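You operate a simulated robot arm through the tools that you are given. There is no shell and no other tool. Be economical: measure what you need, move in short steps, check, and stop when the job is done.

Carry out the task below with a simulated robot arm. There is one attempt and no reset: what you move stays moved.

TASK
Move the filler's pot, closed, to the yellow plate and give the green beaker 2 shots of bran.
Fine: the beaker stays in the filler's holder, the filler slide on bran.
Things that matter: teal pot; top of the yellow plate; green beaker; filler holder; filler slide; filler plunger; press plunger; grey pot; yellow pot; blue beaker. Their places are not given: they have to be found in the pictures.

It is judged by the outcome, as a careful person would: the job done as asked, and still so three seconds after it is handed in. It fails if anything else is knocked over, pushed out of place, dropped, spilled or broken.

THE ROBOT
A 6-joint arm with a two-finger parallel gripper, fixed in place. Base frame: the origin is at the foot of the arm, x ahead of it, y to its left, z up. Lengths are in mm, angles in degrees, forces in N, time in s.
Its first joint turns from -70.0 to 70.0 degrees. Payload 1.9 kg.
Tool frame: the origin (TCP) lies between the finger pads and is the grasp point; the fingertips stand 23 mm ahead of it; z points along the fingers, y is the line along which they close. The gripper opens to 94 mm. The fingers are 38 mm wide and 10 mm thick; the gripper's body (54 by 96 mm) begins 39 mm behind the TCP.
Orientation is that of the tool frame in the base frame, as [roll, pitch, yaw] about the fixed x, y, z axes, in that order (R = Rz(yaw) Ry(pitch) Rx(roll)). With the fingers straight down and closing along the base's y, the tool's x points along the base's -x, its y along +y and its z along -z.

THE INTERFACE
- The arm moves only by the tool jog_arm. Its argument "deltas" is a list of rows, each a list of 7 numbers: the shift along the base's x, y, z in units of 250 mm (1.0 is 250 mm), then the turn, a rotation vector about the base's x, y, z in units of 90 degrees (1.0 is 90 degrees), then the closure, from 0 (fully open) to 1 (shut). In form: [[x, y, z, wx, wy, wz, jaw], ...]. A call has 1 to 20 rows; each row is the pose to reach, as a shift and turn from the pose commanded when the call began. A call with a number of a shift or a turn outside -1 to 1 is refused whole. A row lasts 0.2 s, in which the tool goes at most 50 mm and 8.6 degrees; a call with a longer step from one row to the next is refused whole, and so is a gripper value outside its range. A pose out of reach is approached as far as the arm can. The call stops where the force on the tool passes 70 N (or 10 N more than at its start, if that is more) or the arm is blocked; 0.2 s more then pass. The fingers move at their own pace (about 108 mm/s each) and stop on an object; they squeeze with about 36 N. The grip force told is the motor's: it shows also when the fingers shut on nothing. Time passes only in rows, and 0.2 s behind the last, so rows that repeat a pose let the fingers close. It gives the time, the measured TCP pose, the force on the tool (base axes), the opening and the grip force at its end, in the units of the frame above (readings bear some noise).
- Cameras (640 x 400 px; columns grow to the right, rows downward): "scene" is fixed at [53.9, 307.4, 431.9]; the picture's right is [-0.80, -0.59, 0.00], its down [-0.29, 0.40, -0.87] and it looks along [0.52, -0.70, -0.49] (base axes); focal length 214 px, centre (320, 200). "wrist" rides on the gripper at [-39, 0, -44] in the tool frame; the picture's right is [0.00, -1.00, 0.00], its down [0.97, 0.00, -0.24] and it looks along [0.24, 0.00, 0.97] (tool axes); focal length 218 px, centre (320, 200).
- snapshot(camera): a new picture of that camera. No time passes.
- measure_at(camera, pixels): for up to 12 pixels [column, row] of the newest picture of that camera ("zoom" is the newest enlarged one), the place [x, y, z] in the base frame of the surface seen there, good to about 2 mm. No time passes.
- zoom(camera, box): a new picture of the part [left, top, right, bottom] of that camera's present view, enlarged. No time passes.
- close_job(): hands the job in; it is judged then, once.

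Work in short steps. Measure before you move; look again where a grasp or a placing could have gone wrong, and mend it. You have 80 turns and 46 pictures in all, the two below and enlarged ones among them. Open the gripper and draw the arm clear of the work before you hand the job in, unless the task says otherwise; then end with one line.

The tools are called as a command line: name --pt "numbers of a row" for each row, then --argument value for the rest, lists and objects as JSON in quotes. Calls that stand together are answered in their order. jog_arm: Moves the arm, as the interface text tells. Its arguments: {"type":"object","properties":{"deltas":{"type":"array","items":{"type":"array","items":{"type":"number"}}}},"required":["deltas"]} The other tools are called the same way: snapshot (camera) takes a picture; measure_at (camera, pixels) gives the place of the surface under pixels of a picture; zoom (camera, box) takes an enlarged picture of a part of a camera's view; close_job () hands the job in.

At the start:

```text
time: 0.0
tool_pos: [294.6, -18.9, 367.5]
ee_rot: [179.9, 0.0, 180.0]
ft_force: [0.7, 0.3, 0.2]
opening: 94.0
grip_force: 0.0
```

scene: 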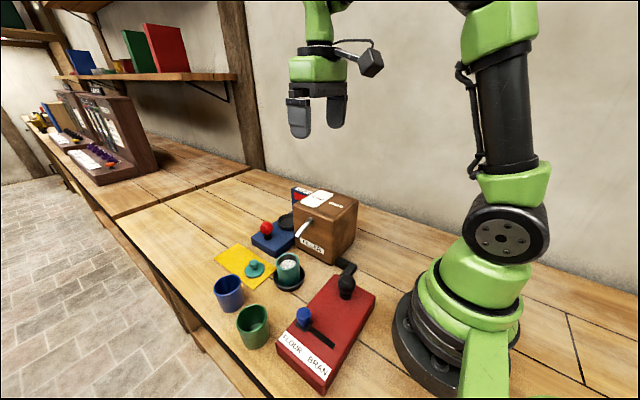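
wrist: 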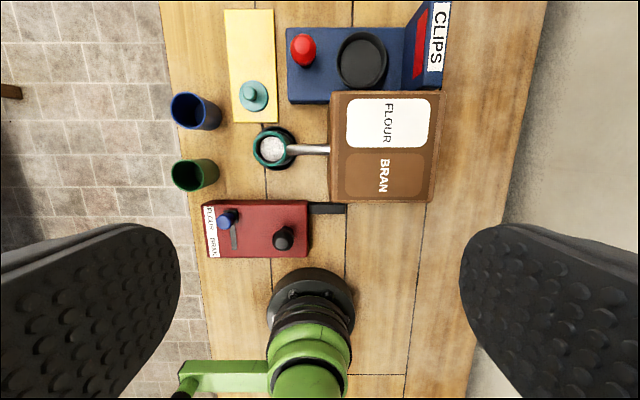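

I'll zoom in on the work area in both views to find the details.

zoom --camera "scene" --box '[190, 170, 400, 400]'

zoom --camera "wrist" --box '[150, 0, 470, 280]'

measure_at --camera "wrist" --pixels '[[195, 176], [195, 112], [272, 148], [253, 92], [240, 40], [228, 217], [283, 238], [233, 238], [310, 149], [210, 280], [385, 120], [260, 220]]'

measure_at --camera "scene" --pixels '[[253, 313], [230, 283], [289, 262], [254, 266], [235, 258], [303, 313], [347, 270], [320, 335], [303, 228], [290, 283], [347, 290], [300, 345]]'

```text
1.74 times, centred on (295, 285) of scene
```

zoom: 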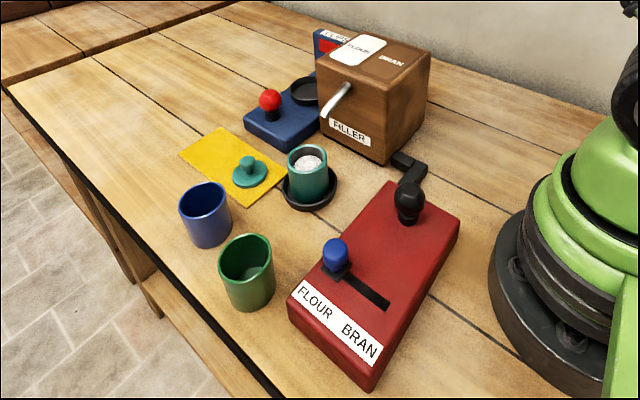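

```text
1.43 times, centred on (310, 140) of wrist
```

zoom: 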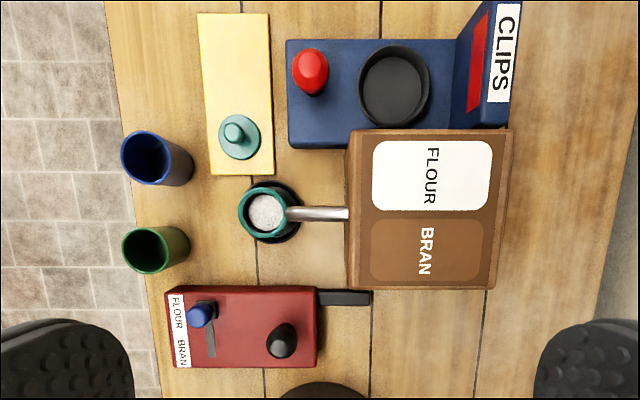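

```text
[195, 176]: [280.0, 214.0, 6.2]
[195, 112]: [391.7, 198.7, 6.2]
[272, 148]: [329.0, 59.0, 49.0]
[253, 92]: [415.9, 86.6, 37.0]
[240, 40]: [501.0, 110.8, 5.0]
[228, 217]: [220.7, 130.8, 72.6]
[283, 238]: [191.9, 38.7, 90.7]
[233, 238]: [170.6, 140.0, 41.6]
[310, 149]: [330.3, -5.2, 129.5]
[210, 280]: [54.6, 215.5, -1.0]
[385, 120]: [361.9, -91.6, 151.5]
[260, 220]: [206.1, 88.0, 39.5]
```

```text
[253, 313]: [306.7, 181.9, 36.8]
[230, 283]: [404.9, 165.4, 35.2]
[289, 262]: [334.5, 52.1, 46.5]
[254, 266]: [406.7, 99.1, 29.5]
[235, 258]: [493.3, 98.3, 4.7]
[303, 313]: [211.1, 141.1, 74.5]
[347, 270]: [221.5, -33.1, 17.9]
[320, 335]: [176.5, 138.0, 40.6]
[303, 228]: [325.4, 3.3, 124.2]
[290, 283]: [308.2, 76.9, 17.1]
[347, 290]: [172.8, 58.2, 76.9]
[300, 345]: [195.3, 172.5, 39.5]
```

Table is near z≈0. I'll get finer detail of pot, spout, holder and lid.

zoom --camera "scene" --box '[210, 205, 340, 295]'

zoom --camera "scene" --box '[260, 250, 390, 395]'

zoom --camera "scene" --box '[0, 60, 200, 200]'

```text
4.44 times, centred on (275, 250) of scene
```

zoom: 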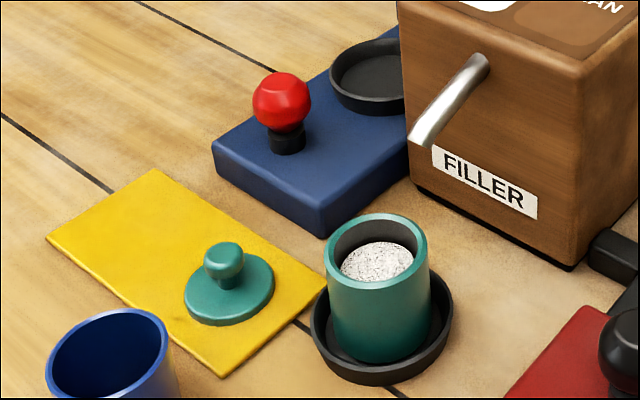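

```text
2.76 times, centred on (325, 322) of scene
```

zoom: 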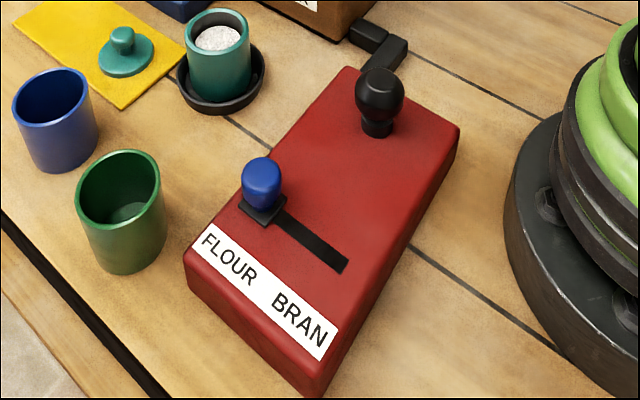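

```text
2.86 times, centred on (100, 130) of scene
```

zoom: 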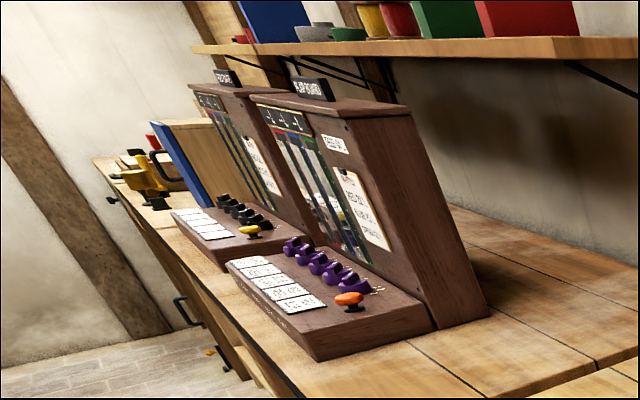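

Measuring rim, spout tip, holder and lid points from the scene camera.

measure_at --camera "scene" --pixels '[[297.1, 236], [288.1, 254.2], [288.1, 268.3], [298.7, 261.3], [277, 262.4], [274, 277], [304.2, 270.3], [286.3, 290], [253.4, 260.8], [245.2, 272], [264, 268], [252.9, 277]]'

measure_at --camera "wrist" --pixels '[[291, 150], [256, 148], [272, 131], [272, 165], [289, 138], [253, 97], [240, 95], [267, 95], [234, 14], [234, 119], [276, 119], [270, 14]]'

measure_at --camera "scene" --pixels '[[303, 310], [303, 322], [347, 278], [347, 290], [335, 346], [310, 325], [330, 343], [346, 300], [252, 307], [253, 348], [237, 323], [269, 323]]'

```text
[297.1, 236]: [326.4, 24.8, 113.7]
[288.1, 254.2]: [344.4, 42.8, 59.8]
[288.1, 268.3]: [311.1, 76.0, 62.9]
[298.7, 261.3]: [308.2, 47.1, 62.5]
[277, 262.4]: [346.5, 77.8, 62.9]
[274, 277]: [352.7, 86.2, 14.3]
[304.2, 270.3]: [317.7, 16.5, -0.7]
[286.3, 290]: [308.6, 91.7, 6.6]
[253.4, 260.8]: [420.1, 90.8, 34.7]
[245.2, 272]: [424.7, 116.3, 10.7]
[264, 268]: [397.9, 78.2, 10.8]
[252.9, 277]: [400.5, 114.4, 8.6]
```

```text
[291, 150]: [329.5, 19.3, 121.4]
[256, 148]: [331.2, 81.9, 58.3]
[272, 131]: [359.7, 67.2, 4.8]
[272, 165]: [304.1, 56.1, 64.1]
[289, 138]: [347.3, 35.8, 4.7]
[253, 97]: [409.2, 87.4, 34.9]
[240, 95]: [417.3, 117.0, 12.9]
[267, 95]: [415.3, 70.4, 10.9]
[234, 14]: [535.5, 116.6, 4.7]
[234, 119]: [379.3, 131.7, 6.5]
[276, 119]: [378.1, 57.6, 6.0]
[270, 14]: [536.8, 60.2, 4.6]
```

```text
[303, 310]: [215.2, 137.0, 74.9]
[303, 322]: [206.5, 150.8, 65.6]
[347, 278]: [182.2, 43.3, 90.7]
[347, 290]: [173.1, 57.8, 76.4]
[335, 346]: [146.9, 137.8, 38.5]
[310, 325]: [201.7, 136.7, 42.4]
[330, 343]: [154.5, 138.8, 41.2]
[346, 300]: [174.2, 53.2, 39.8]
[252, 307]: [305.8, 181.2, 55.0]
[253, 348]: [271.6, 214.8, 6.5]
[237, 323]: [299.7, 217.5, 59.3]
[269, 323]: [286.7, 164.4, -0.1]
```

The teal pot sits in the holder (centre ≈(329,60), rim z≈63); the lid lies on the plate at ≈(417,91), knob top z≈35; the spout tip is ≈(327,26,114). I'll move above the lid, turning so the fingers close along x with the camera on the +y side.

jog_arm --pt "0.04 0.036 -0.07 0 0 0.083 0" --pt "0.08 0.072 -0.14 0 0 0.167 0" --pt "0.12 0.108 -0.21 0 0 0.25 0" --pt "0.16 0.144 -0.28 0 0 0.333 0" --pt "0.2 0.18 -0.35 0 0 0.417 0" --pt "0.24 0.216 -0.42 0 0 0.5 0" --pt "0.28 0.252 -0.49 0 0 0.583 0" --pt "0.32 0.288 -0.56 0 0 0.667 0" --pt "0.36 0.324 -0.63 0 0 0.75 0" --pt "0.4 0.36 -0.7 0 0 0.833 0" --pt "0.44 0.4 -0.77 0 0 0.917 0" --pt "0.486 0.436 -0.83 0 0 1.0 0" --pt "0.486 0.436 -0.83 0 0 1.0 0"

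snapshot --camera "wrist"

```text
time: 2.8
tool_pos: [417.0, 90.2, 158.2]
ee_rot: [179.9, 0.0, -89.8]
ft_force: [0.1, -0.5, -0.6]
opening: 94.1
grip_force: 0.1
```

```text
38 pictures are left
```

wrist: 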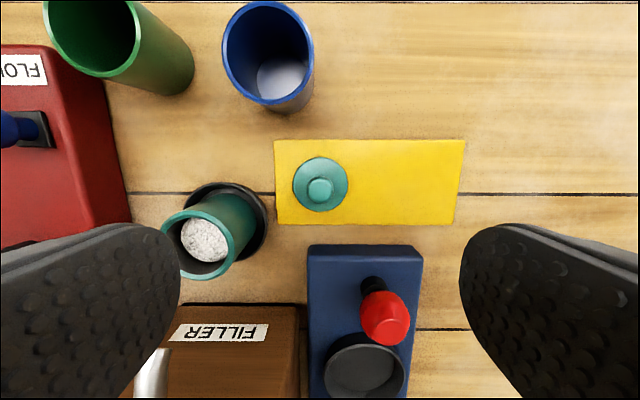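

Measuring lid, pot, press base and beakers from this closer view.

measure_at --camera "wrist" --pixels '[[320, 189], [294, 186], [348, 186], [320, 158], [320, 210], [316, 247], [385, 318], [165, 232], [255, 232], [205, 278], [268, 236], [420, 250]]'

measure_at --camera "wrist" --pixels '[[277, 142], [279, 222], [462, 142], [452, 222], [223, 50], [313, 50], [265, 104], [268, 3], [140, 30], [110, 75], [158, 365], [200, 200]]'

```text
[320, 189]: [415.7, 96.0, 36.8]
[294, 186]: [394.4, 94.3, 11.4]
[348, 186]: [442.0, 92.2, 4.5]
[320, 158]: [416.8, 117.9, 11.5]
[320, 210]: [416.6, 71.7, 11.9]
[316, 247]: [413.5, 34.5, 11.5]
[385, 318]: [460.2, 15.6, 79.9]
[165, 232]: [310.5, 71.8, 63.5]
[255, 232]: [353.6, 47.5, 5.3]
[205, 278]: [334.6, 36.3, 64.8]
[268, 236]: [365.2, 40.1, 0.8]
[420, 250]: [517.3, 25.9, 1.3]
```

```text
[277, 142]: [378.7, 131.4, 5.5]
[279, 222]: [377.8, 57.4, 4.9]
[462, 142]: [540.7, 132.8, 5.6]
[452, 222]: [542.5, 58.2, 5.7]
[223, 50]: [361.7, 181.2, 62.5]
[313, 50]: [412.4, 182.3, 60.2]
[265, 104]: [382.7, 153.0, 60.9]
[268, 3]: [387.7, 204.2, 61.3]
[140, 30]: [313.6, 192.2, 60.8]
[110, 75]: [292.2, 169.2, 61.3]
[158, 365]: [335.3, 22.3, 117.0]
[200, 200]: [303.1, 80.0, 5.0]
```

Lid centre ≈(417,94), disc top 11.5, knob top ≈37. Descend to TCP z≈38 with the jaw partly closed, then grip.

jog_arm --pt "0 0.008 -0.1 0 0 0 0.45" --pt "0 0.016 -0.25 0 0 0 0.45" --pt "0 0.016 -0.4 0 0 0 0.45" --pt "0 0.016 -0.48 0 0 0 0.45" --pt "0 0.016 -0.48 0 0 0 0.45" --pt "0 0.016 -0.48 0 0 0 1" --pt "0 0.016 -0.48 0 0 0 1" --pt "0 0.016 -0.48 0 0 0 1"

```text
time: 4.6
tool_pos: [418.9, 95.0, 38.9]
ee_rot: [179.9, 0.1, -90.0]
ft_force: [-1.2, 0.4, 0.0]
opening: 19.9
grip_force: 35.9
```

Gripped the 20 mm knob. Lift and check the hold.

jog_arm --pt "0 0 0.1 0 0 0 1" --pt "0 0 0.25 0 0 0 1" --pt "0 0 0.4 0 0 0 1" --pt "0 0 0.48 0 0 0 1"

snapshot --camera "wrist"

zoom --camera "scene" --box '[200, 160, 360, 300]'

```text
time: 5.6
tool_pos: [417.5, 94.0, 160.0]
ee_rot: [179.8, 0.0, -90.0]
ft_force: [0.0, 0.0, 0.1]
opening: 19.6
grip_force: 36.5
```

```text
37 pictures are left
```

wrist: 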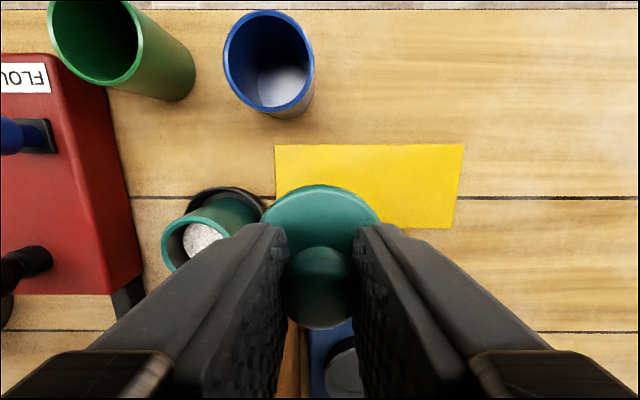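

```text
2.86 times, centred on (280, 230) of scene
```

zoom: 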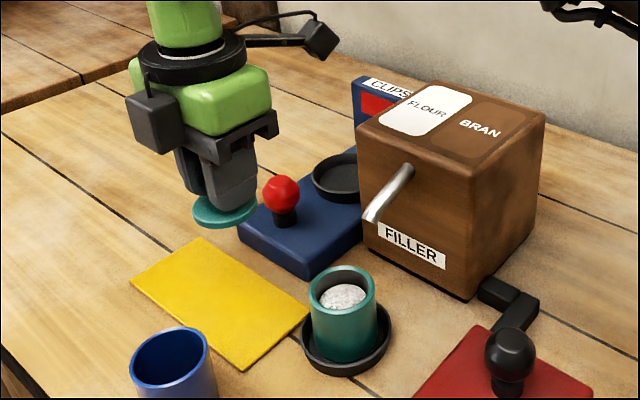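

Lid held level. Measuring the pot rim more precisely in both pictures before placing.

measure_at --camera "zoom" --pixels '[[311, 291], [374, 287], [342, 268.5], [341, 309], [320, 275], [364, 304], [364, 273], [319, 303], [376, 213], [366, 222], [386, 215], [341, 300]]'

measure_at --camera "wrist" --pixels '[[164, 250], [168, 230], [182, 220], [200, 219], [222, 228], [163, 258], [172, 269], [220, 240]]'

```text
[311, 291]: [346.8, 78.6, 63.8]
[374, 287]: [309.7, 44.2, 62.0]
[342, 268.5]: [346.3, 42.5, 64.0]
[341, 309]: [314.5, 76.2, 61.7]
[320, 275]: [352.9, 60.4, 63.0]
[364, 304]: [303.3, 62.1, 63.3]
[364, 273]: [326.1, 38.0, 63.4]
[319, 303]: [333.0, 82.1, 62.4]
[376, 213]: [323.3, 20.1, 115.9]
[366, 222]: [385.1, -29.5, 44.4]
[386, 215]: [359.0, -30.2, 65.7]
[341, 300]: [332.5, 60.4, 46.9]
```

```text
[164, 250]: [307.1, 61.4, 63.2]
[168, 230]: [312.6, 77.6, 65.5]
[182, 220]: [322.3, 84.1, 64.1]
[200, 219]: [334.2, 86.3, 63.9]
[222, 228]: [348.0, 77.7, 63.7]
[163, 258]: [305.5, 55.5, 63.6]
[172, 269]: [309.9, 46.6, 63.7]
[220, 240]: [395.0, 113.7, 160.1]
```

Pot centre ≈(329,60.5), rim z≈63.5. Carry the lid over at z=160 then down to TCP ≈108 first.

jog_arm --pt "-0.12 -0.045 0 0 0 0 1" --pt "-0.24 -0.09 0 0 0 0 1" --pt "-0.354 -0.134 0 0 0 0 1" --pt "-0.354 -0.134 -0.1 0 0 0 1" --pt "-0.354 -0.134 -0.2 0 0 0 1" --pt "-0.354 -0.134 -0.2 0 0 0 1"

zoom --camera "scene" --box '[220, 170, 360, 300]'

snapshot --camera "wrist"

```text
time: 7.0
tool_pos: [328.1, 61.8, 106.8]
ee_rot: [179.9, 0.1, -90.1]
ft_force: [-0.8, 0.1, -1.1]
opening: 19.9
grip_force: 35.7
```

```text
3.08 times, centred on (290, 235) of scene
```

zoom: 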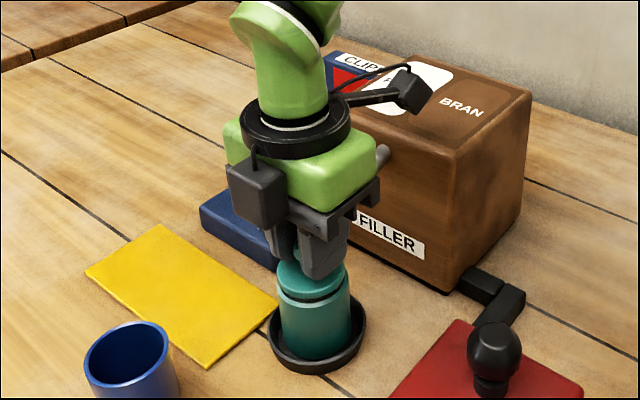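

```text
34 pictures are left
```

wrist: 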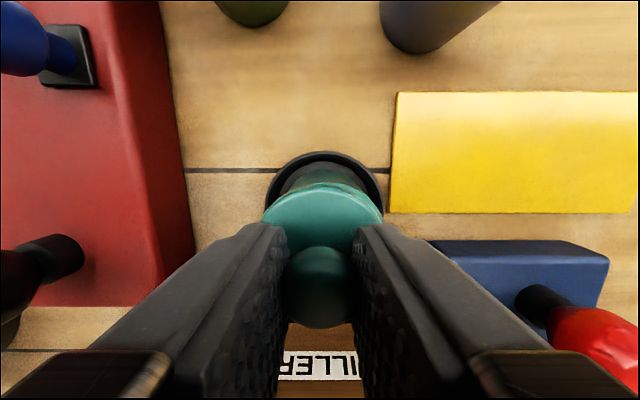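

A stub with a cable protrudes from the wrist over the filler box; I need its clearance before lower moves.

measure_at --camera "zoom" --pixels '[[410, 90], [405, 108], [425, 92], [370, 98], [395, 75], [322, 288], [322, 310], [290, 300], [250, 190], [380, 155], [350, 130], [420, 70]]'

```text
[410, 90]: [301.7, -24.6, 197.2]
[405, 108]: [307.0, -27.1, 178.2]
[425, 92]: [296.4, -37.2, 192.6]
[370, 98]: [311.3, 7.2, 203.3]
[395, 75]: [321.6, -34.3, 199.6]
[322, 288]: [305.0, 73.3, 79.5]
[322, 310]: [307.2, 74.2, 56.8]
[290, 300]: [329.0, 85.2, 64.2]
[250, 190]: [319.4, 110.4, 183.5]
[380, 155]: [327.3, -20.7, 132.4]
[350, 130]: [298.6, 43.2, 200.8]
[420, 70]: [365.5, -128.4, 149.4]
```

At TCP ~97 the stub will still clear the box top (168 vs 151). Lower the lid gently onto the rim.

jog_arm --pt "0.004 -0.004 -0.016 0 0 0 1" --pt "0.004 -0.004 -0.028 0 0 0 1" --pt "0.004 -0.004 -0.036 0 0 0 1"

```text
time: 7.8
tool_pos: [329.5, 60.6, 99.6]
ee_rot: [180.0, 0.0, -89.9]
ft_force: [0.3, 0.5, -0.5]
opening: 19.8
grip_force: 36.2
```

jog_arm --pt "0 0 -0.006 0 0 0 1" --pt "0 0 -0.012 0 0 0 1" --pt "0 0 -0.018 0 0 0 1"

zoom --camera "scene" --box '[250, 220, 330, 300]'

```text
time: 8.6
tool_pos: [331.3, 59.9, 96.1]
ee_rot: [-180.0, 0.1, -90.0]
ft_force: [-9.6, -3.6, 39.6]
opening: 20.2
grip_force: 36.0
```

```text
5.00 times, centred on (290, 260) of scene
```

zoom: 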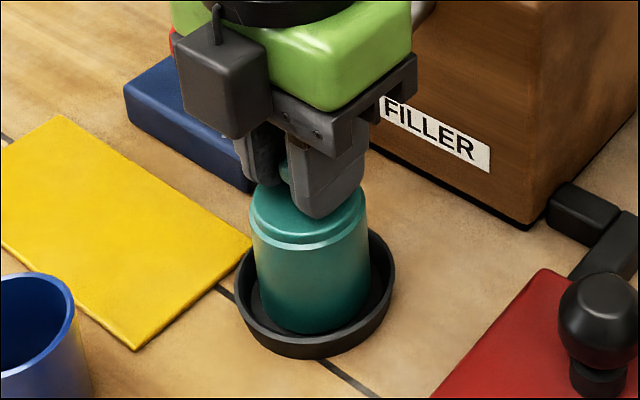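

The lid bears on the rim (40 N). Ease off, open, and rise to inspect.

jog_arm --pt "0 0 0.006 0 0 0 1" --pt "0 0 0.006 0 0 0 0.5" --pt "0 0 0.006 0 0 0 0.5" --pt "0 0 0.1 0 0 0 0.5" --pt "0 0 0.28 0 0 0 0.5" --pt "0 0.06 0.32 0 0 0 0.5"

snapshot --camera "wrist"

zoom --camera "scene" --box '[250, 220, 330, 300]'

```text
time: 10.0
tool_pos: [327.9, 74.4, 174.9]
ee_rot: [179.9, 0.1, -90.0]
ft_force: [0.5, 0.2, 0.6]
opening: 47.0
grip_force: 0.1
```

```text
32 pictures are left
```

wrist: 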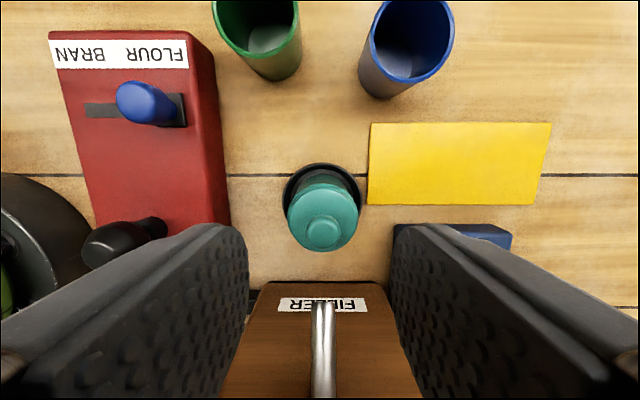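

```text
5.00 times, centred on (290, 260) of scene
```

zoom: 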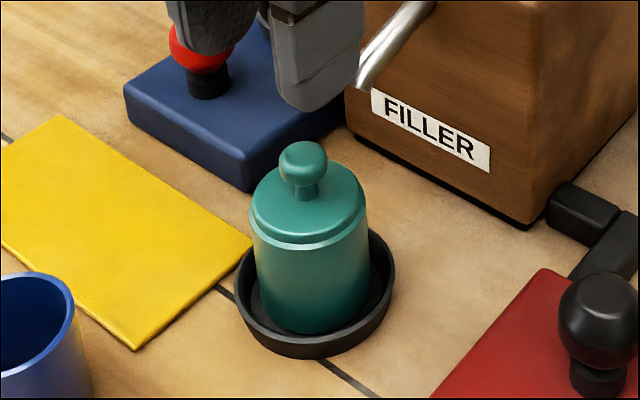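

The lid sits well. Measuring knob top, lid rim, beaker rim and base from this view.

measure_at --camera "zoom" --pixels '[[303, 150], [255, 205], [360, 200], [308, 235], [302, 242], [258, 270], [310, 322], [368, 70], [365, 88]]'

measure_at --camera "wrist" --pixels '[[213, 20], [299, 20], [254, 55], [268, 40], [258, 81], [323, 228], [288, 213], [358, 213], [405, 64], [145, 100], [178, 110], [130, 230]]'

```text
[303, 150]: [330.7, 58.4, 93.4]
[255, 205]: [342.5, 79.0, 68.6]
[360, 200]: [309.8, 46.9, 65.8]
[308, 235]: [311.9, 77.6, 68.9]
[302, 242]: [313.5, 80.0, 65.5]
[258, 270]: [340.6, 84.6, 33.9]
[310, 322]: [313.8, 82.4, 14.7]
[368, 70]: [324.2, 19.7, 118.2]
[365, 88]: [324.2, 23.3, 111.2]
```

```text
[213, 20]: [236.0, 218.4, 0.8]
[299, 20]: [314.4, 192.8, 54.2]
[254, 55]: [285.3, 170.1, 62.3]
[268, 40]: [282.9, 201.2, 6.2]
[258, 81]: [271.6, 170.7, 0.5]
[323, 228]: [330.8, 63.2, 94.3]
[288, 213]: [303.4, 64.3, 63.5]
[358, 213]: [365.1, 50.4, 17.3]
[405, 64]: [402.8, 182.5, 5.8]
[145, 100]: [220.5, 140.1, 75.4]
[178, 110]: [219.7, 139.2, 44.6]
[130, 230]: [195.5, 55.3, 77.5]
```

Lid level, knob top z≈94. To keep the wrist stub off the filler box, I'll tilt 30° about −x and approach the pot from the +y side; first to a standoff.

jog_arm --pt "0 0.04 0 -0.08 0 0 0.15" --pt "0 0.08 -0.04 -0.16 0 0 0.15" --pt "0 0.11 -0.08 -0.24 0 0 0.15" --pt "0 0.146 -0.13 -0.333 0 0 0.15" --pt "0 0.146 -0.176 -0.333 0 0 0.15" --pt "0 0.146 -0.176 -0.333 0 0 0.15"

snapshot --camera "scene"

```text
time: 11.4
tool_pos: [328.9, 111.9, 132.5]
ee_rot: [179.9, -29.9, -90.1]
ft_force: [0.8, 0.2, 0.0]
opening: 79.8
grip_force: 0.0
```

```text
30 pictures are left
```

scene: 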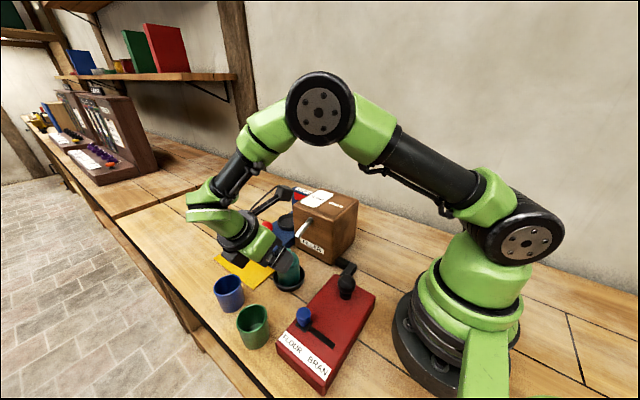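

Tilt pose good. Advance along the tool axis to the grasp (329,66,54), then close.

jog_arm --pt "0 -0.05 -0.087 0 0 0 0.15" --pt "0 -0.1 -0.173 0 0 0 0.15" --pt "0 -0.15 -0.26 0 0 0 0.15" --pt "0 -0.182 -0.314 0 0 0 0.15" --pt "0 -0.182 -0.314 0 0 0 0.15"

zoom --camera "scene" --box '[220, 190, 350, 310]'

snapshot --camera "wrist"

```text
time: 12.6
tool_pos: [331.6, 63.9, 53.3]
ee_rot: [180.0, -30.0, -90.0]
ft_force: [-0.5, 0.6, 0.3]
opening: 80.1
grip_force: 0.0
```

```text
3.33 times, centred on (285, 250) of scene
```

zoom: 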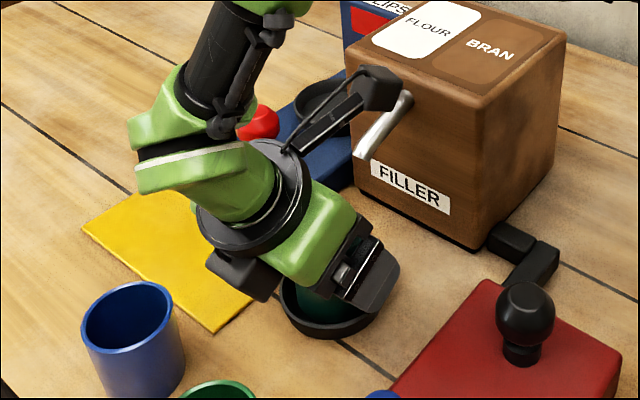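

```text
28 pictures are left
```

wrist: 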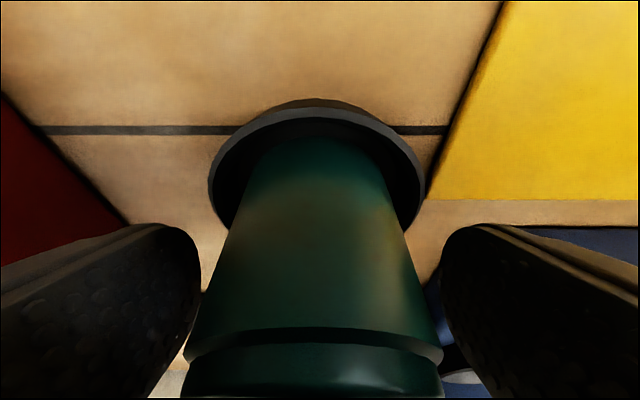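

Pot is centred between the fingers (stub at ≈z 175, above the spout). Close and lift a little vertically.

jog_arm --pt "0 0 0 0 0 0 1" --pt "0 0 0 0 0 0 1" --pt "0 0 0 0 0 0 1"

```text
time: 13.4
tool_pos: [331.6, 64.8, 53.0]
ee_rot: [179.9, -29.9, -89.9]
ft_force: [-0.4, -1.3, 0.0]
opening: 53.8
grip_force: 35.7
```

Gripped (53.8 mm). Lift 50 mm straight up, then check.

jog_arm --pt "0 0 0.04 0 0 0 1" --pt "0 0 0.1 0 0 0 1" --pt "0 0 0.16 0 0 0 1" --pt "0 0.04 0.2 0 0 0 1" --pt "0 0.08 0.2 0 0 0 1"

zoom --camera "scene" --box '[220, 190, 350, 310]'

```text
time: 14.6
tool_pos: [330.5, 85.6, 103.4]
ee_rot: [179.8, -29.9, -90.0]
ft_force: [0.6, 0.0, -5.4]
opening: 53.7
grip_force: 36.3
```

```text
3.33 times, centred on (285, 250) of scene
```

zoom: 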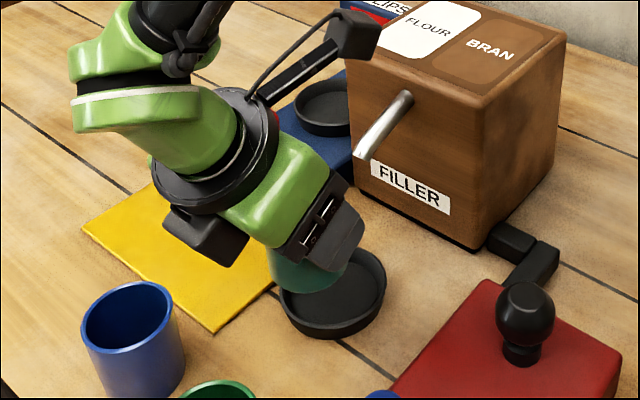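

Lifted upright. Carry to above the plate at about (460,95).

jog_arm --pt "0.1 0.02 0 0 0 0 1" --pt "0.22 0.04 0 0 0 0 1" --pt "0.34 0.054 0 0 0 0 1" --pt "0.46 0.054 0 0 0 0 1" --pt "0.52 0.054 0 0 0 0 1" --pt "0.52 0.054 -0.1 0 0 0 1" --pt "0.52 0.054 -0.16 0 0 0 1" --pt "0.52 0.054 -0.16 0 0 0 1"

zoom --camera "scene" --box '[190, 180, 340, 310]'

snapshot --camera "wrist"

```text
time: 16.4
tool_pos: [420.6, 96.3, 74.9]
ee_rot: [179.9, -30.0, -90.0]
ft_force: [0.1, -0.2, -5.3]
opening: 53.9
grip_force: 35.8
out of reach, approached as far as the arm can: row 4, 5, 6, 7, 8
```

```text
3.08 times, centred on (265, 245) of scene
```

zoom: 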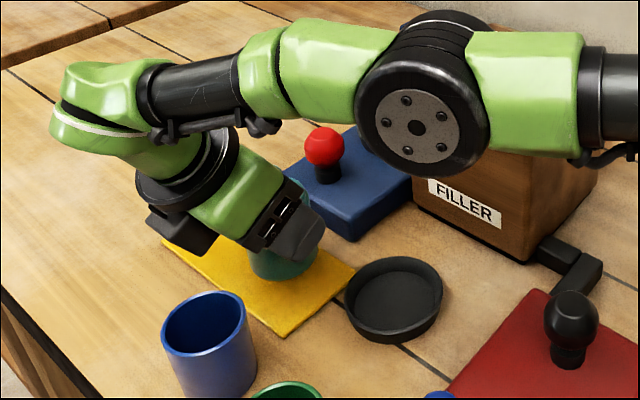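

```text
25 pictures are left
```

wrist: 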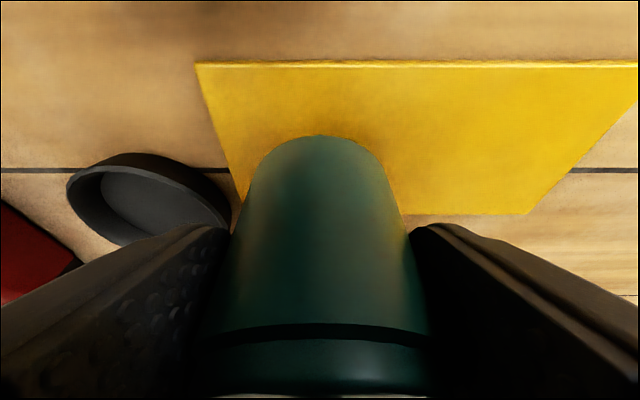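

x=460 is beyond reach with this tilt; the arm stopped at 420. I'll back off to x≈415, a bit higher, and check the arm's clearance.

measure_at --camera "zoom" --pixels '[[415, 174], [420, 130], [500, 150], [300, 110], [180, 255], [320, 280]]'

jog_arm --pt "-0.18 0 0.08 0 0 0 1" --pt "-0.18 0 0.08 0 0 0 1"

```text
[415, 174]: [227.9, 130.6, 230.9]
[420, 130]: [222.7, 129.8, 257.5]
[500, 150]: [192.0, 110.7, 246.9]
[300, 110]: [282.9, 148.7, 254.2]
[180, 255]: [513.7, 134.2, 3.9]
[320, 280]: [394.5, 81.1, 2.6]
```

```text
time: 17.0
tool_pos: [376.0, 99.3, 95.9]
ee_rot: [-180.0, -29.8, -90.1]
ft_force: [-0.2, 0.0, -5.9]
opening: 53.8
grip_force: 35.7
```

Commands are relative to the clipped pose. Go to (416,98) and down to z≈62.

jog_arm --pt "0.08 0 0 0 0 0 1" --pt "0.16 -0.004 0 0 0 0 1" --pt "0.16 -0.004 -0.08 0 0 0 1" --pt "0.16 -0.004 -0.132 0 0 0 1" --pt "0.16 -0.004 -0.132 0 0 0 1"

```text
time: 18.2
tool_pos: [416.3, 98.8, 61.8]
ee_rot: [179.8, -29.9, -89.9]
ft_force: [0.5, 0.5, -5.8]
opening: 53.8
grip_force: 35.6
```

jog_arm --pt "0 0 -0.012 0 0 0 1" --pt "0 0 -0.02 0 0 0 1" --pt "0 0 -0.028 0 0 0 1"

zoom --camera "scene" --box '[210, 210, 310, 300]'

```text
time: 19.0
tool_pos: [417.0, 97.3, 55.0]
ee_rot: [180.0, -29.9, -90.0]
ft_force: [-1.0, 1.5, -0.2]
opening: 53.6
grip_force: 36.2
```

```text
4.44 times, centred on (260, 255) of scene
```

zoom: 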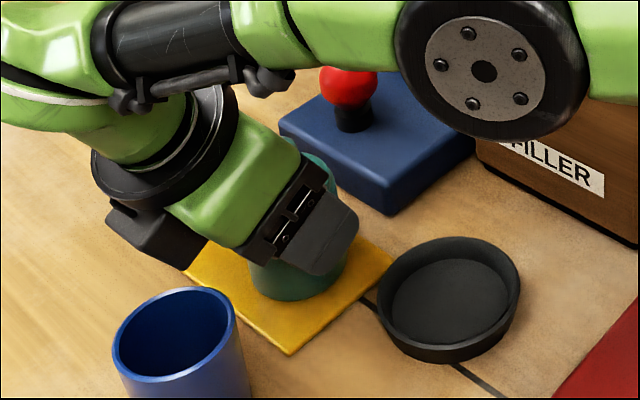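

Load transferred (−5.8→−0.2 N): pot rests on the plate. Open and retreat along the tool axis.

jog_arm --pt "0 0 -0.002 0 0 0 1" --pt "0 0 -0.002 0 0 0 0.2" --pt "0 0 -0.002 0 0 0 0.2" --pt "0 0.05 0.085 0 0 0 0.2" --pt "0 0.1 0.171 0 0 0 0.2" --pt "0 0.15 0.258 0 0 0 0.2" --pt "0 0.18 0.4 0 0 0 0.2"

snapshot --camera "wrist"

zoom --camera "scene" --box '[200, 180, 380, 370]'

```text
time: 20.6
tool_pos: [403.2, 141.6, 151.7]
ee_rot: [179.9, -29.6, -90.2]
ft_force: [0.1, 0.3, 0.0]
opening: 75.0
grip_force: 0.1
out of reach, approached as far as the arm can: row 6, 7
```

```text
23 pictures are left
```

wrist: 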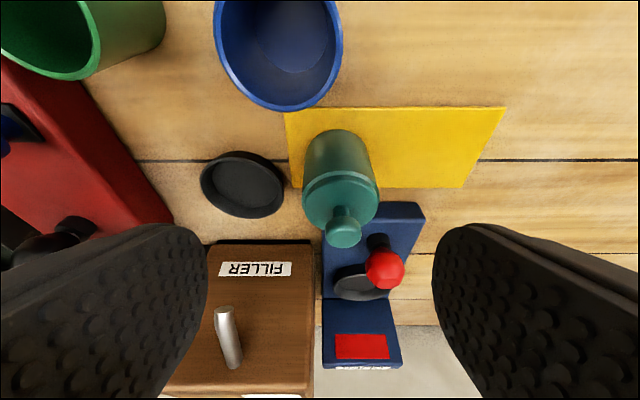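

```text
2.11 times, centred on (290, 275) of scene
```

zoom: 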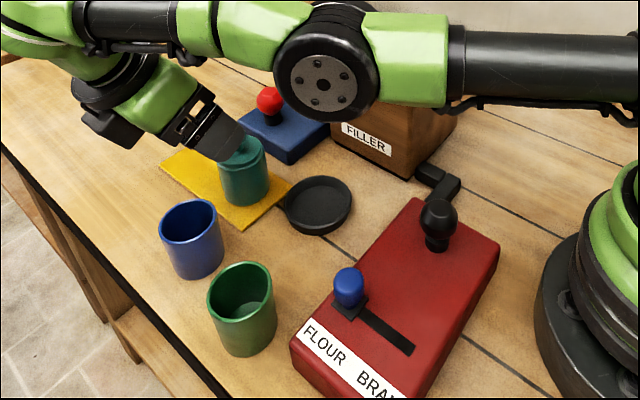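

Pot is closed on the plate. Measure beaker rim and empty holder.

measure_at --camera "zoom" --pixels '[[210, 303], [270, 285], [240, 264], [242, 318], [218, 275], [265, 306], [286, 203], [350, 200], [322, 178], [314, 233], [318, 207], [256, 332]]'

measure_at --camera "wrist" --pixels '[[202, 182], [284, 182], [240, 152], [245, 215], [242, 182], [227, 310], [225, 367], [335, 15], [217, 30], [270, 107], [98, 30], [60, 77]]'

```text
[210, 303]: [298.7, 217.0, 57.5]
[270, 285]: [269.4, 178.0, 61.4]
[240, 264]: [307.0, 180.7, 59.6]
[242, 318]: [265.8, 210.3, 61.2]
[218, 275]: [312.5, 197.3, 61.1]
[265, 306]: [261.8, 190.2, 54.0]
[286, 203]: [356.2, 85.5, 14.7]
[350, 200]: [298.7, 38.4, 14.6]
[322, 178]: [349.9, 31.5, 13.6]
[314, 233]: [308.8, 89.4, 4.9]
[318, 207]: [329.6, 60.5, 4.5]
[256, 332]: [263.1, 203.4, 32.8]
```

```text
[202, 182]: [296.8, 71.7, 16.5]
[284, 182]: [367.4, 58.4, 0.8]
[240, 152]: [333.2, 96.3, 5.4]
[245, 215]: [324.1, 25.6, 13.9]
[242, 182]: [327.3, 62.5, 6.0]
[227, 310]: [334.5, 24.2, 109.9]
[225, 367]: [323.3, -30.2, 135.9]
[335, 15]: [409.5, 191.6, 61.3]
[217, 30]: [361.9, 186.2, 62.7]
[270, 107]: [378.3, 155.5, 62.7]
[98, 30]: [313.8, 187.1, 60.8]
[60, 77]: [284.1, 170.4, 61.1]
```

Beaker centre ≈(288.5,194.5), R≈25.5; holder centre ≈(328.5,61). Check the red box edge near the beaker for finger clearance.

measure_at --camera "zoom" --pixels '[[305, 325], [330, 295], [370, 250], [400, 215], [296, 345], [415, 200], [495, 250], [278, 330]]'

measure_at --camera "wrist" --pixels '[[60, 80], [90, 130], [75, 110], [130, 180], [150, 200], [40, 90]]'

```text
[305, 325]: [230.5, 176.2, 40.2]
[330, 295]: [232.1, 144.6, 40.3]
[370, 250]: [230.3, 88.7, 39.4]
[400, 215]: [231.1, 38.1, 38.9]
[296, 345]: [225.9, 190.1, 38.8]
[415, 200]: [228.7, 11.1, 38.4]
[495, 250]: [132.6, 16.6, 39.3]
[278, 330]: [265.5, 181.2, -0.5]
```

```text
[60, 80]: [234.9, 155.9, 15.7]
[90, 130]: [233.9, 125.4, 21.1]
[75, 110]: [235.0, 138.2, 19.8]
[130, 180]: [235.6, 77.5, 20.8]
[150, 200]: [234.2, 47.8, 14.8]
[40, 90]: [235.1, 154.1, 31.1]
```

Box edge x=235 leaves ~8 mm with opening 70. Move to a standoff behind the beaker.

jog_arm --pt "-0.1 0.08 0.02 0 0 0 0.25" --pt "-0.2 0.17 0.02 0 0 0 0.25" --pt "-0.3 0.26 0 0 0 0 0.25" --pt "-0.4 0.35 -0.05 0 0 0 0.25" --pt "-0.459 0.412 -0.11 0 0 0 0.25" --pt "-0.459 0.412 -0.11 0 0 0 0.25"

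snapshot --camera "wrist"

```text
time: 22.0
tool_pos: [284.4, 274.3, 184.5]
ee_rot: [179.7, -30.1, -90.0]
ft_force: [-0.3, -0.3, -0.6]
opening: 70.5
grip_force: 0.1
out of reach, approached as far as the arm can: row 1, 2, 3, 4, 5, 6
```

```text
21 pictures are left
```

wrist: 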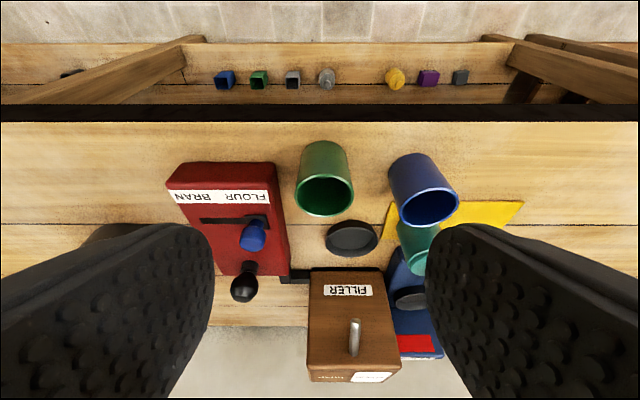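

Ended at (284,274,184), short of reach as planned pose. Move to (288.5,244.5,124).

jog_arm --pt "0.008 -0.06 -0.12 0 0 0 0.25" --pt "0.016 -0.119 -0.242 0 0 0 0.25" --pt "0.016 -0.119 -0.242 0 0 0 0.25"

snapshot --camera "wrist"

```text
time: 22.8
tool_pos: [285.2, 273.5, 183.0]
ee_rot: [179.7, -30.1, -90.1]
ft_force: [0.1, 0.1, 0.5]
opening: 70.3
grip_force: 0.0
out of reach, approached as far as the arm can: row 1, 2, 3
```

```text
20 pictures are left
```

wrist: 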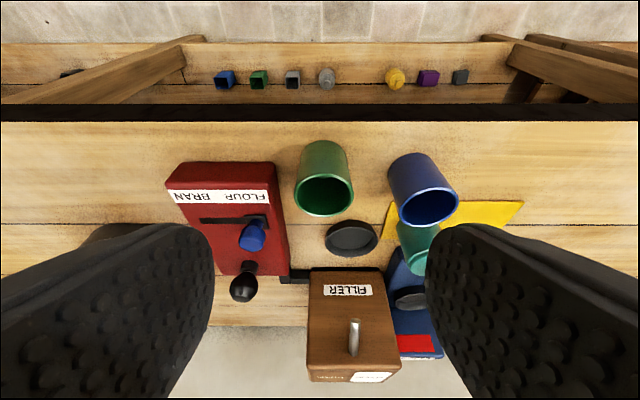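

The wrist seems limited in this yaw at this azimuth. I'll use a pose that is the holder pose rotated +23.5° about the base (relative geometry already proven reachable).

jog_arm --pt "-0.015 -0.038 -0.066 0 0 0.065 0.3" --pt "-0.03 -0.076 -0.132 0 0 0.13 0.3" --pt "-0.045 -0.113 -0.198 0 0 0.195 0.3" --pt "-0.059 -0.151 -0.264 0 0 0.261 0.3" --pt "-0.059 -0.151 -0.264 0 0 0.261 0.3"

snapshot --camera "wrist"

```text
time: 24.0
tool_pos: [273.2, 295.1, 220.8]
ee_rot: [177.5, -31.1, -68.6]
ft_force: [-0.4, -0.9, -0.2]
opening: 65.9
grip_force: 0.0
out of reach, approached as far as the arm can: row 1, 2, 3, 4, 5
```

```text
19 pictures are left
```

wrist: 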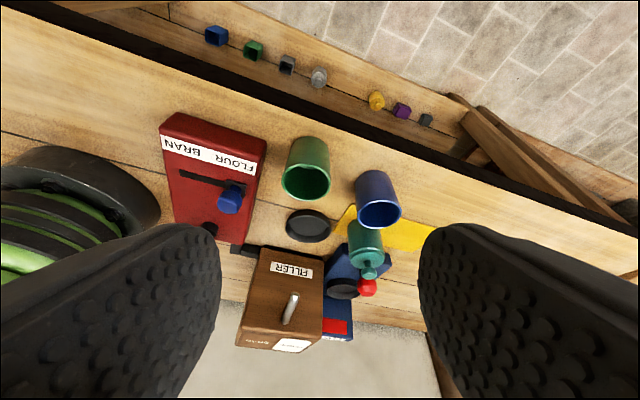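

IK is stuck in a bad configuration; look at the arm.

snapshot --camera "scene"

```text
18 pictures are left
```

scene: 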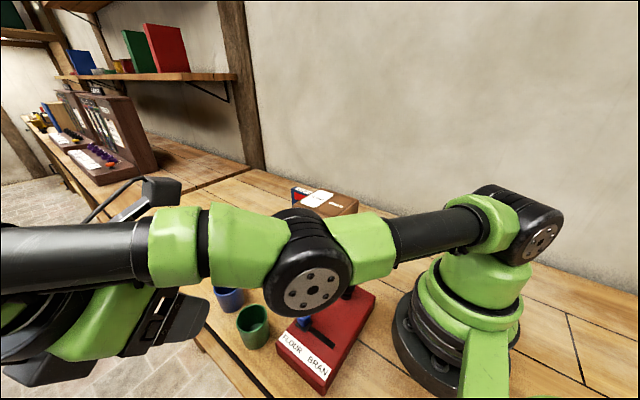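

The arm is nearly stretched with a low elbow. Raise and draw inward in modest steps to restore an elbow-up posture.

jog_arm --pt "0 -0.05 0.12 0 0 0 0.3" --pt "0 -0.12 0.24 0 0 0 0.3" --pt "0.02 -0.22 0.36 0 0 0 0.3" --pt "0.02 -0.34 0.44 0 0 0 0.3" --pt "0.02 -0.46 0.48 0 0 0 0.3" --pt "0.02 -0.58 0.5 0 0 0 0.3"

snapshot --camera "scene"

```text
time: 25.4
tool_pos: [274.6, 150.0, 345.0]
ee_rot: [177.5, -31.1, -68.8]
ft_force: [-0.6, 0.4, 0.5]
opening: 65.8
grip_force: 0.1
out of reach, approached as far as the arm can: row 1
```

```text
17 pictures are left
```

scene: 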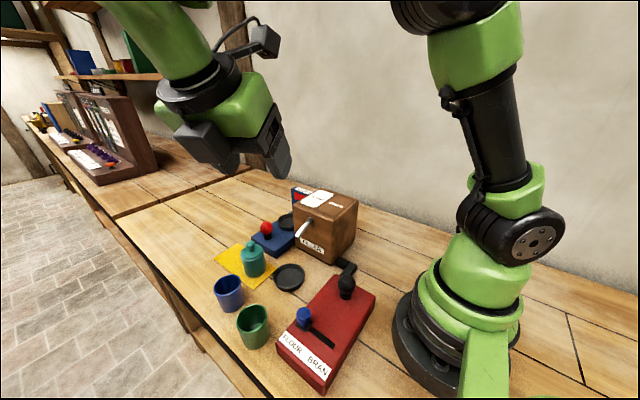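

Elbow-up again, all objects undisturbed. Move to a shorter standoff (275,228,98) for the beaker, correcting roll.

jog_arm --pt "0 0.12 -0.1 0.0086 -0.0222 0.0143 0.3" --pt "0 0.24 -0.22 0.0086 -0.0222 0.0143 0.3" --pt "-0.005 0.312 -0.38 0.0086 -0.0222 0.0143 0.3" --pt "-0.01 0.312 -0.54 0.0086 -0.0222 0.0143 0.3" --pt "-0.01 0.312 -0.7 0.0086 -0.0222 0.0143 0.3" --pt "-0.01 0.312 -0.86 0.0086 -0.0222 0.0143 0.3" --pt "-0.01 0.312 -0.99 0.0086 -0.0222 0.0143 0.3" --pt "-0.01 0.312 -0.99 0.0086 -0.0222 0.0143 0.3"

snapshot --camera "wrist"

```text
time: 27.2
tool_pos: [269.8, 230.1, 97.8]
ee_rot: [-180.0, -31.1, -68.6]
ft_force: [-0.3, 0.0, 0.0]
opening: 65.8
grip_force: 0.1
```

```text
16 pictures are left
```

wrist: 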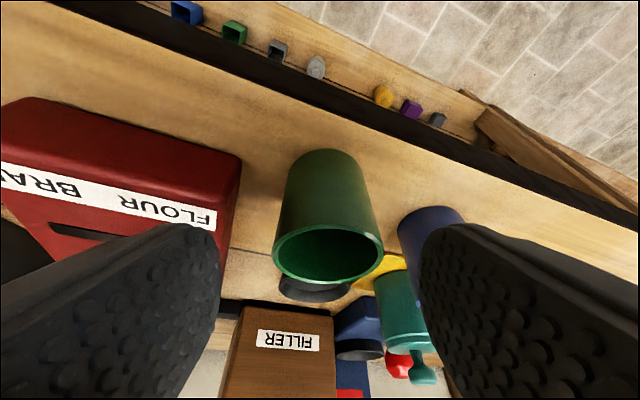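

Reached. The beaker is slightly right of centre; measure its rim.

measure_at --camera "wrist" --pixels '[[275, 250], [380, 245], [325, 228], [332, 283], [280, 200], [365, 185], [322, 152], [240, 170], [230, 220], [416, 225]]'

```text
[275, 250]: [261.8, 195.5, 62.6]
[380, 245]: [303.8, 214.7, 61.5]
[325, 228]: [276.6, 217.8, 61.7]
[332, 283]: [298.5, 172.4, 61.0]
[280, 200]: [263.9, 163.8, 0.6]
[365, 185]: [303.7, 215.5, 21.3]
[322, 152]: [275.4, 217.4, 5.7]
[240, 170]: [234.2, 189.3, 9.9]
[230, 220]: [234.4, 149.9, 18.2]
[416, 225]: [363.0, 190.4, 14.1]
```

Beaker centre ≈(287.5,195). Correct laterally, advance along the tool axis, close.

jog_arm --pt "0.02 -0.008 0 0 0 0 0.3" --pt "0.035 -0.046 -0.068 0 0 0 0.3" --pt "0.05 -0.084 -0.136 0 0 0 0.3" --pt "0.064 -0.122 -0.203 0 0 0 0.3" --pt "0.064 -0.122 -0.203 0 0 0 0.3" --pt "0.064 -0.122 -0.203 0 0 0 1" --pt "0.064 -0.122 -0.203 0 0 0 1" --pt "0.064 -0.122 -0.203 0 0 0 1"

snapshot --camera "wrist"

```text
time: 29.0
tool_pos: [287.4, 198.9, 46.8]
ee_rot: [-180.0, -31.2, -68.7]
ft_force: [-0.5, -0.3, 0.2]
opening: 49.6
grip_force: 35.3
```

```text
15 pictures are left
```

wrist: 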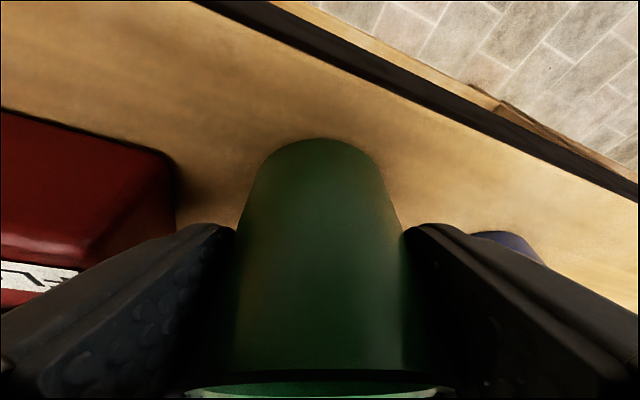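

Beaker gripped (49.6 mm). Lift, then carry to above the holder while turning yaw back to −90°.

jog_arm --pt "0 0 0.08 0 0 0 1" --pt "0 0 0.217 0 0 0 1" --pt "0.04 -0.13 0.217 0 0 -0.06 1" --pt "0.08 -0.26 0.217 0 0 -0.12 1" --pt "0.12 -0.39 0.217 0 0 -0.18 1" --pt "0.165 -0.537 0.217 0 0 -0.2367 1" --pt "0.165 -0.537 0.217 0 0 -0.2367 1"

zoom --camera "scene" --box '[210, 190, 350, 320]'

snapshot --camera "wrist"

```text
time: 30.6
tool_pos: [326.1, 63.3, 102.4]
ee_rot: [-180.0, -31.2, -90.1]
ft_force: [-0.2, -0.2, -1.4]
opening: 49.4
grip_force: 36.1
```

```text
3.08 times, centred on (280, 255) of scene
```

zoom: 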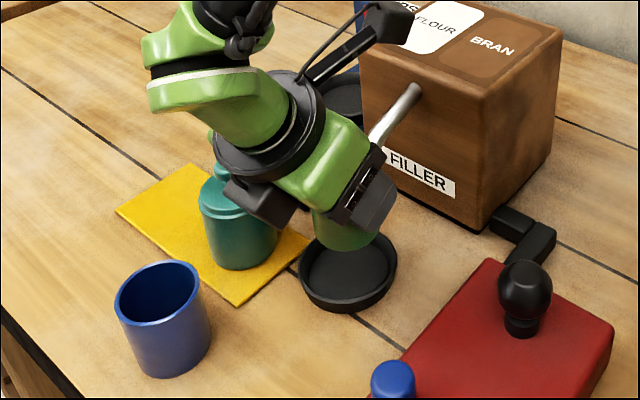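

```text
13 pictures are left
```

wrist: 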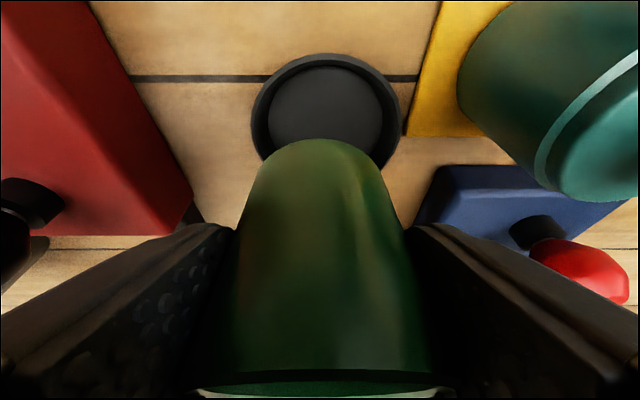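

Slightly left of holder centre; shift +2.5 mm in x, +1.5 in y, descend to z≈57.

jog_arm --pt "0.01 0.005 0 0 0 0 1" --pt "0.01 0.005 -0.08 0 0 0 1" --pt "0.01 0.005 -0.15 0 0 0 1" --pt "0.01 0.005 -0.18 0 0 0 1" --pt "0.01 0.005 -0.18 0 0 0 1"

```text
time: 31.8
tool_pos: [330.8, 66.1, 57.6]
ee_rot: [-180.0, -31.1, -89.9]
ft_force: [-0.8, -0.1, 0.0]
opening: 49.2
grip_force: 35.9
```

jog_arm --pt "0 0 -0.012 0 0 0 1" --pt "0 0 -0.02 0 0 0 1" --pt "0 0 -0.026 0 0 0 1"

snapshot --camera "wrist"

```text
time: 32.6
tool_pos: [331.3, 66.2, 50.7]
ee_rot: [-179.9, -31.2, -90.2]
ft_force: [-7.1, 1.7, 16.8]
opening: 49.3
grip_force: 35.7
```

```text
12 pictures are left
```

wrist: 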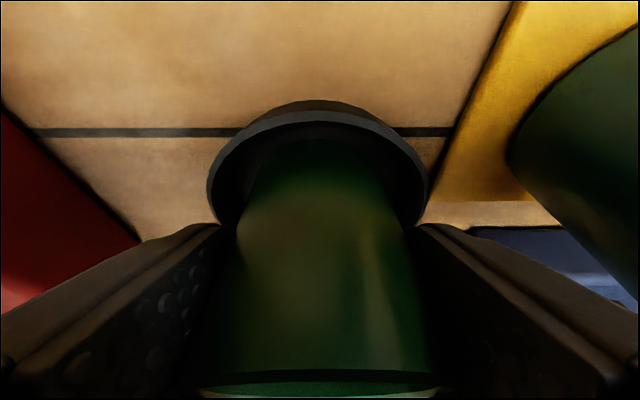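

Beaker seated in the holder. Ease off, open to ~68 mm, retreat along the tool axis.

jog_arm --pt "0 0 0.003 0 0 0 1" --pt "0 0 0.003 0 0 0 0.28" --pt "0 0 0.003 0 0 0 0.28" --pt "0 0.04 0.072 0 0 0 0.28" --pt "0 0.09 0.155 0 0 0 0.28" --pt "0 0.14 0.24 0 0 0 0.28" --pt "0 0.16 0.36 0 0 0 0.28" --pt "0 0.16 0.5 0 0 0 0.28"

zoom --camera "scene" --box '[220, 220, 370, 380]'

```text
time: 34.4
tool_pos: [329.6, 105.1, 176.9]
ee_rot: [-180.0, -31.1, -90.0]
ft_force: [0.0, 0.3, 0.3]
opening: 67.6
grip_force: 0.1
```

```text
2.50 times, centred on (295, 300) of scene
```

zoom: 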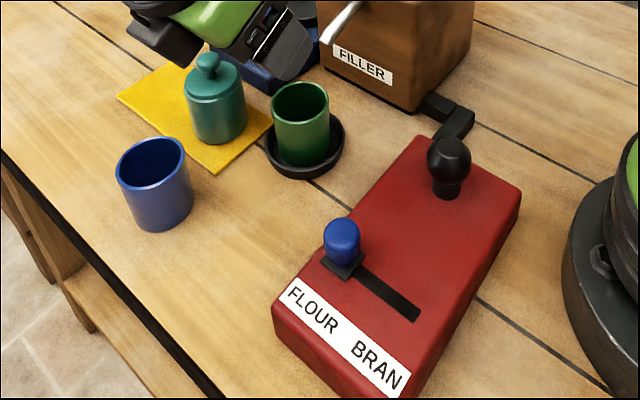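

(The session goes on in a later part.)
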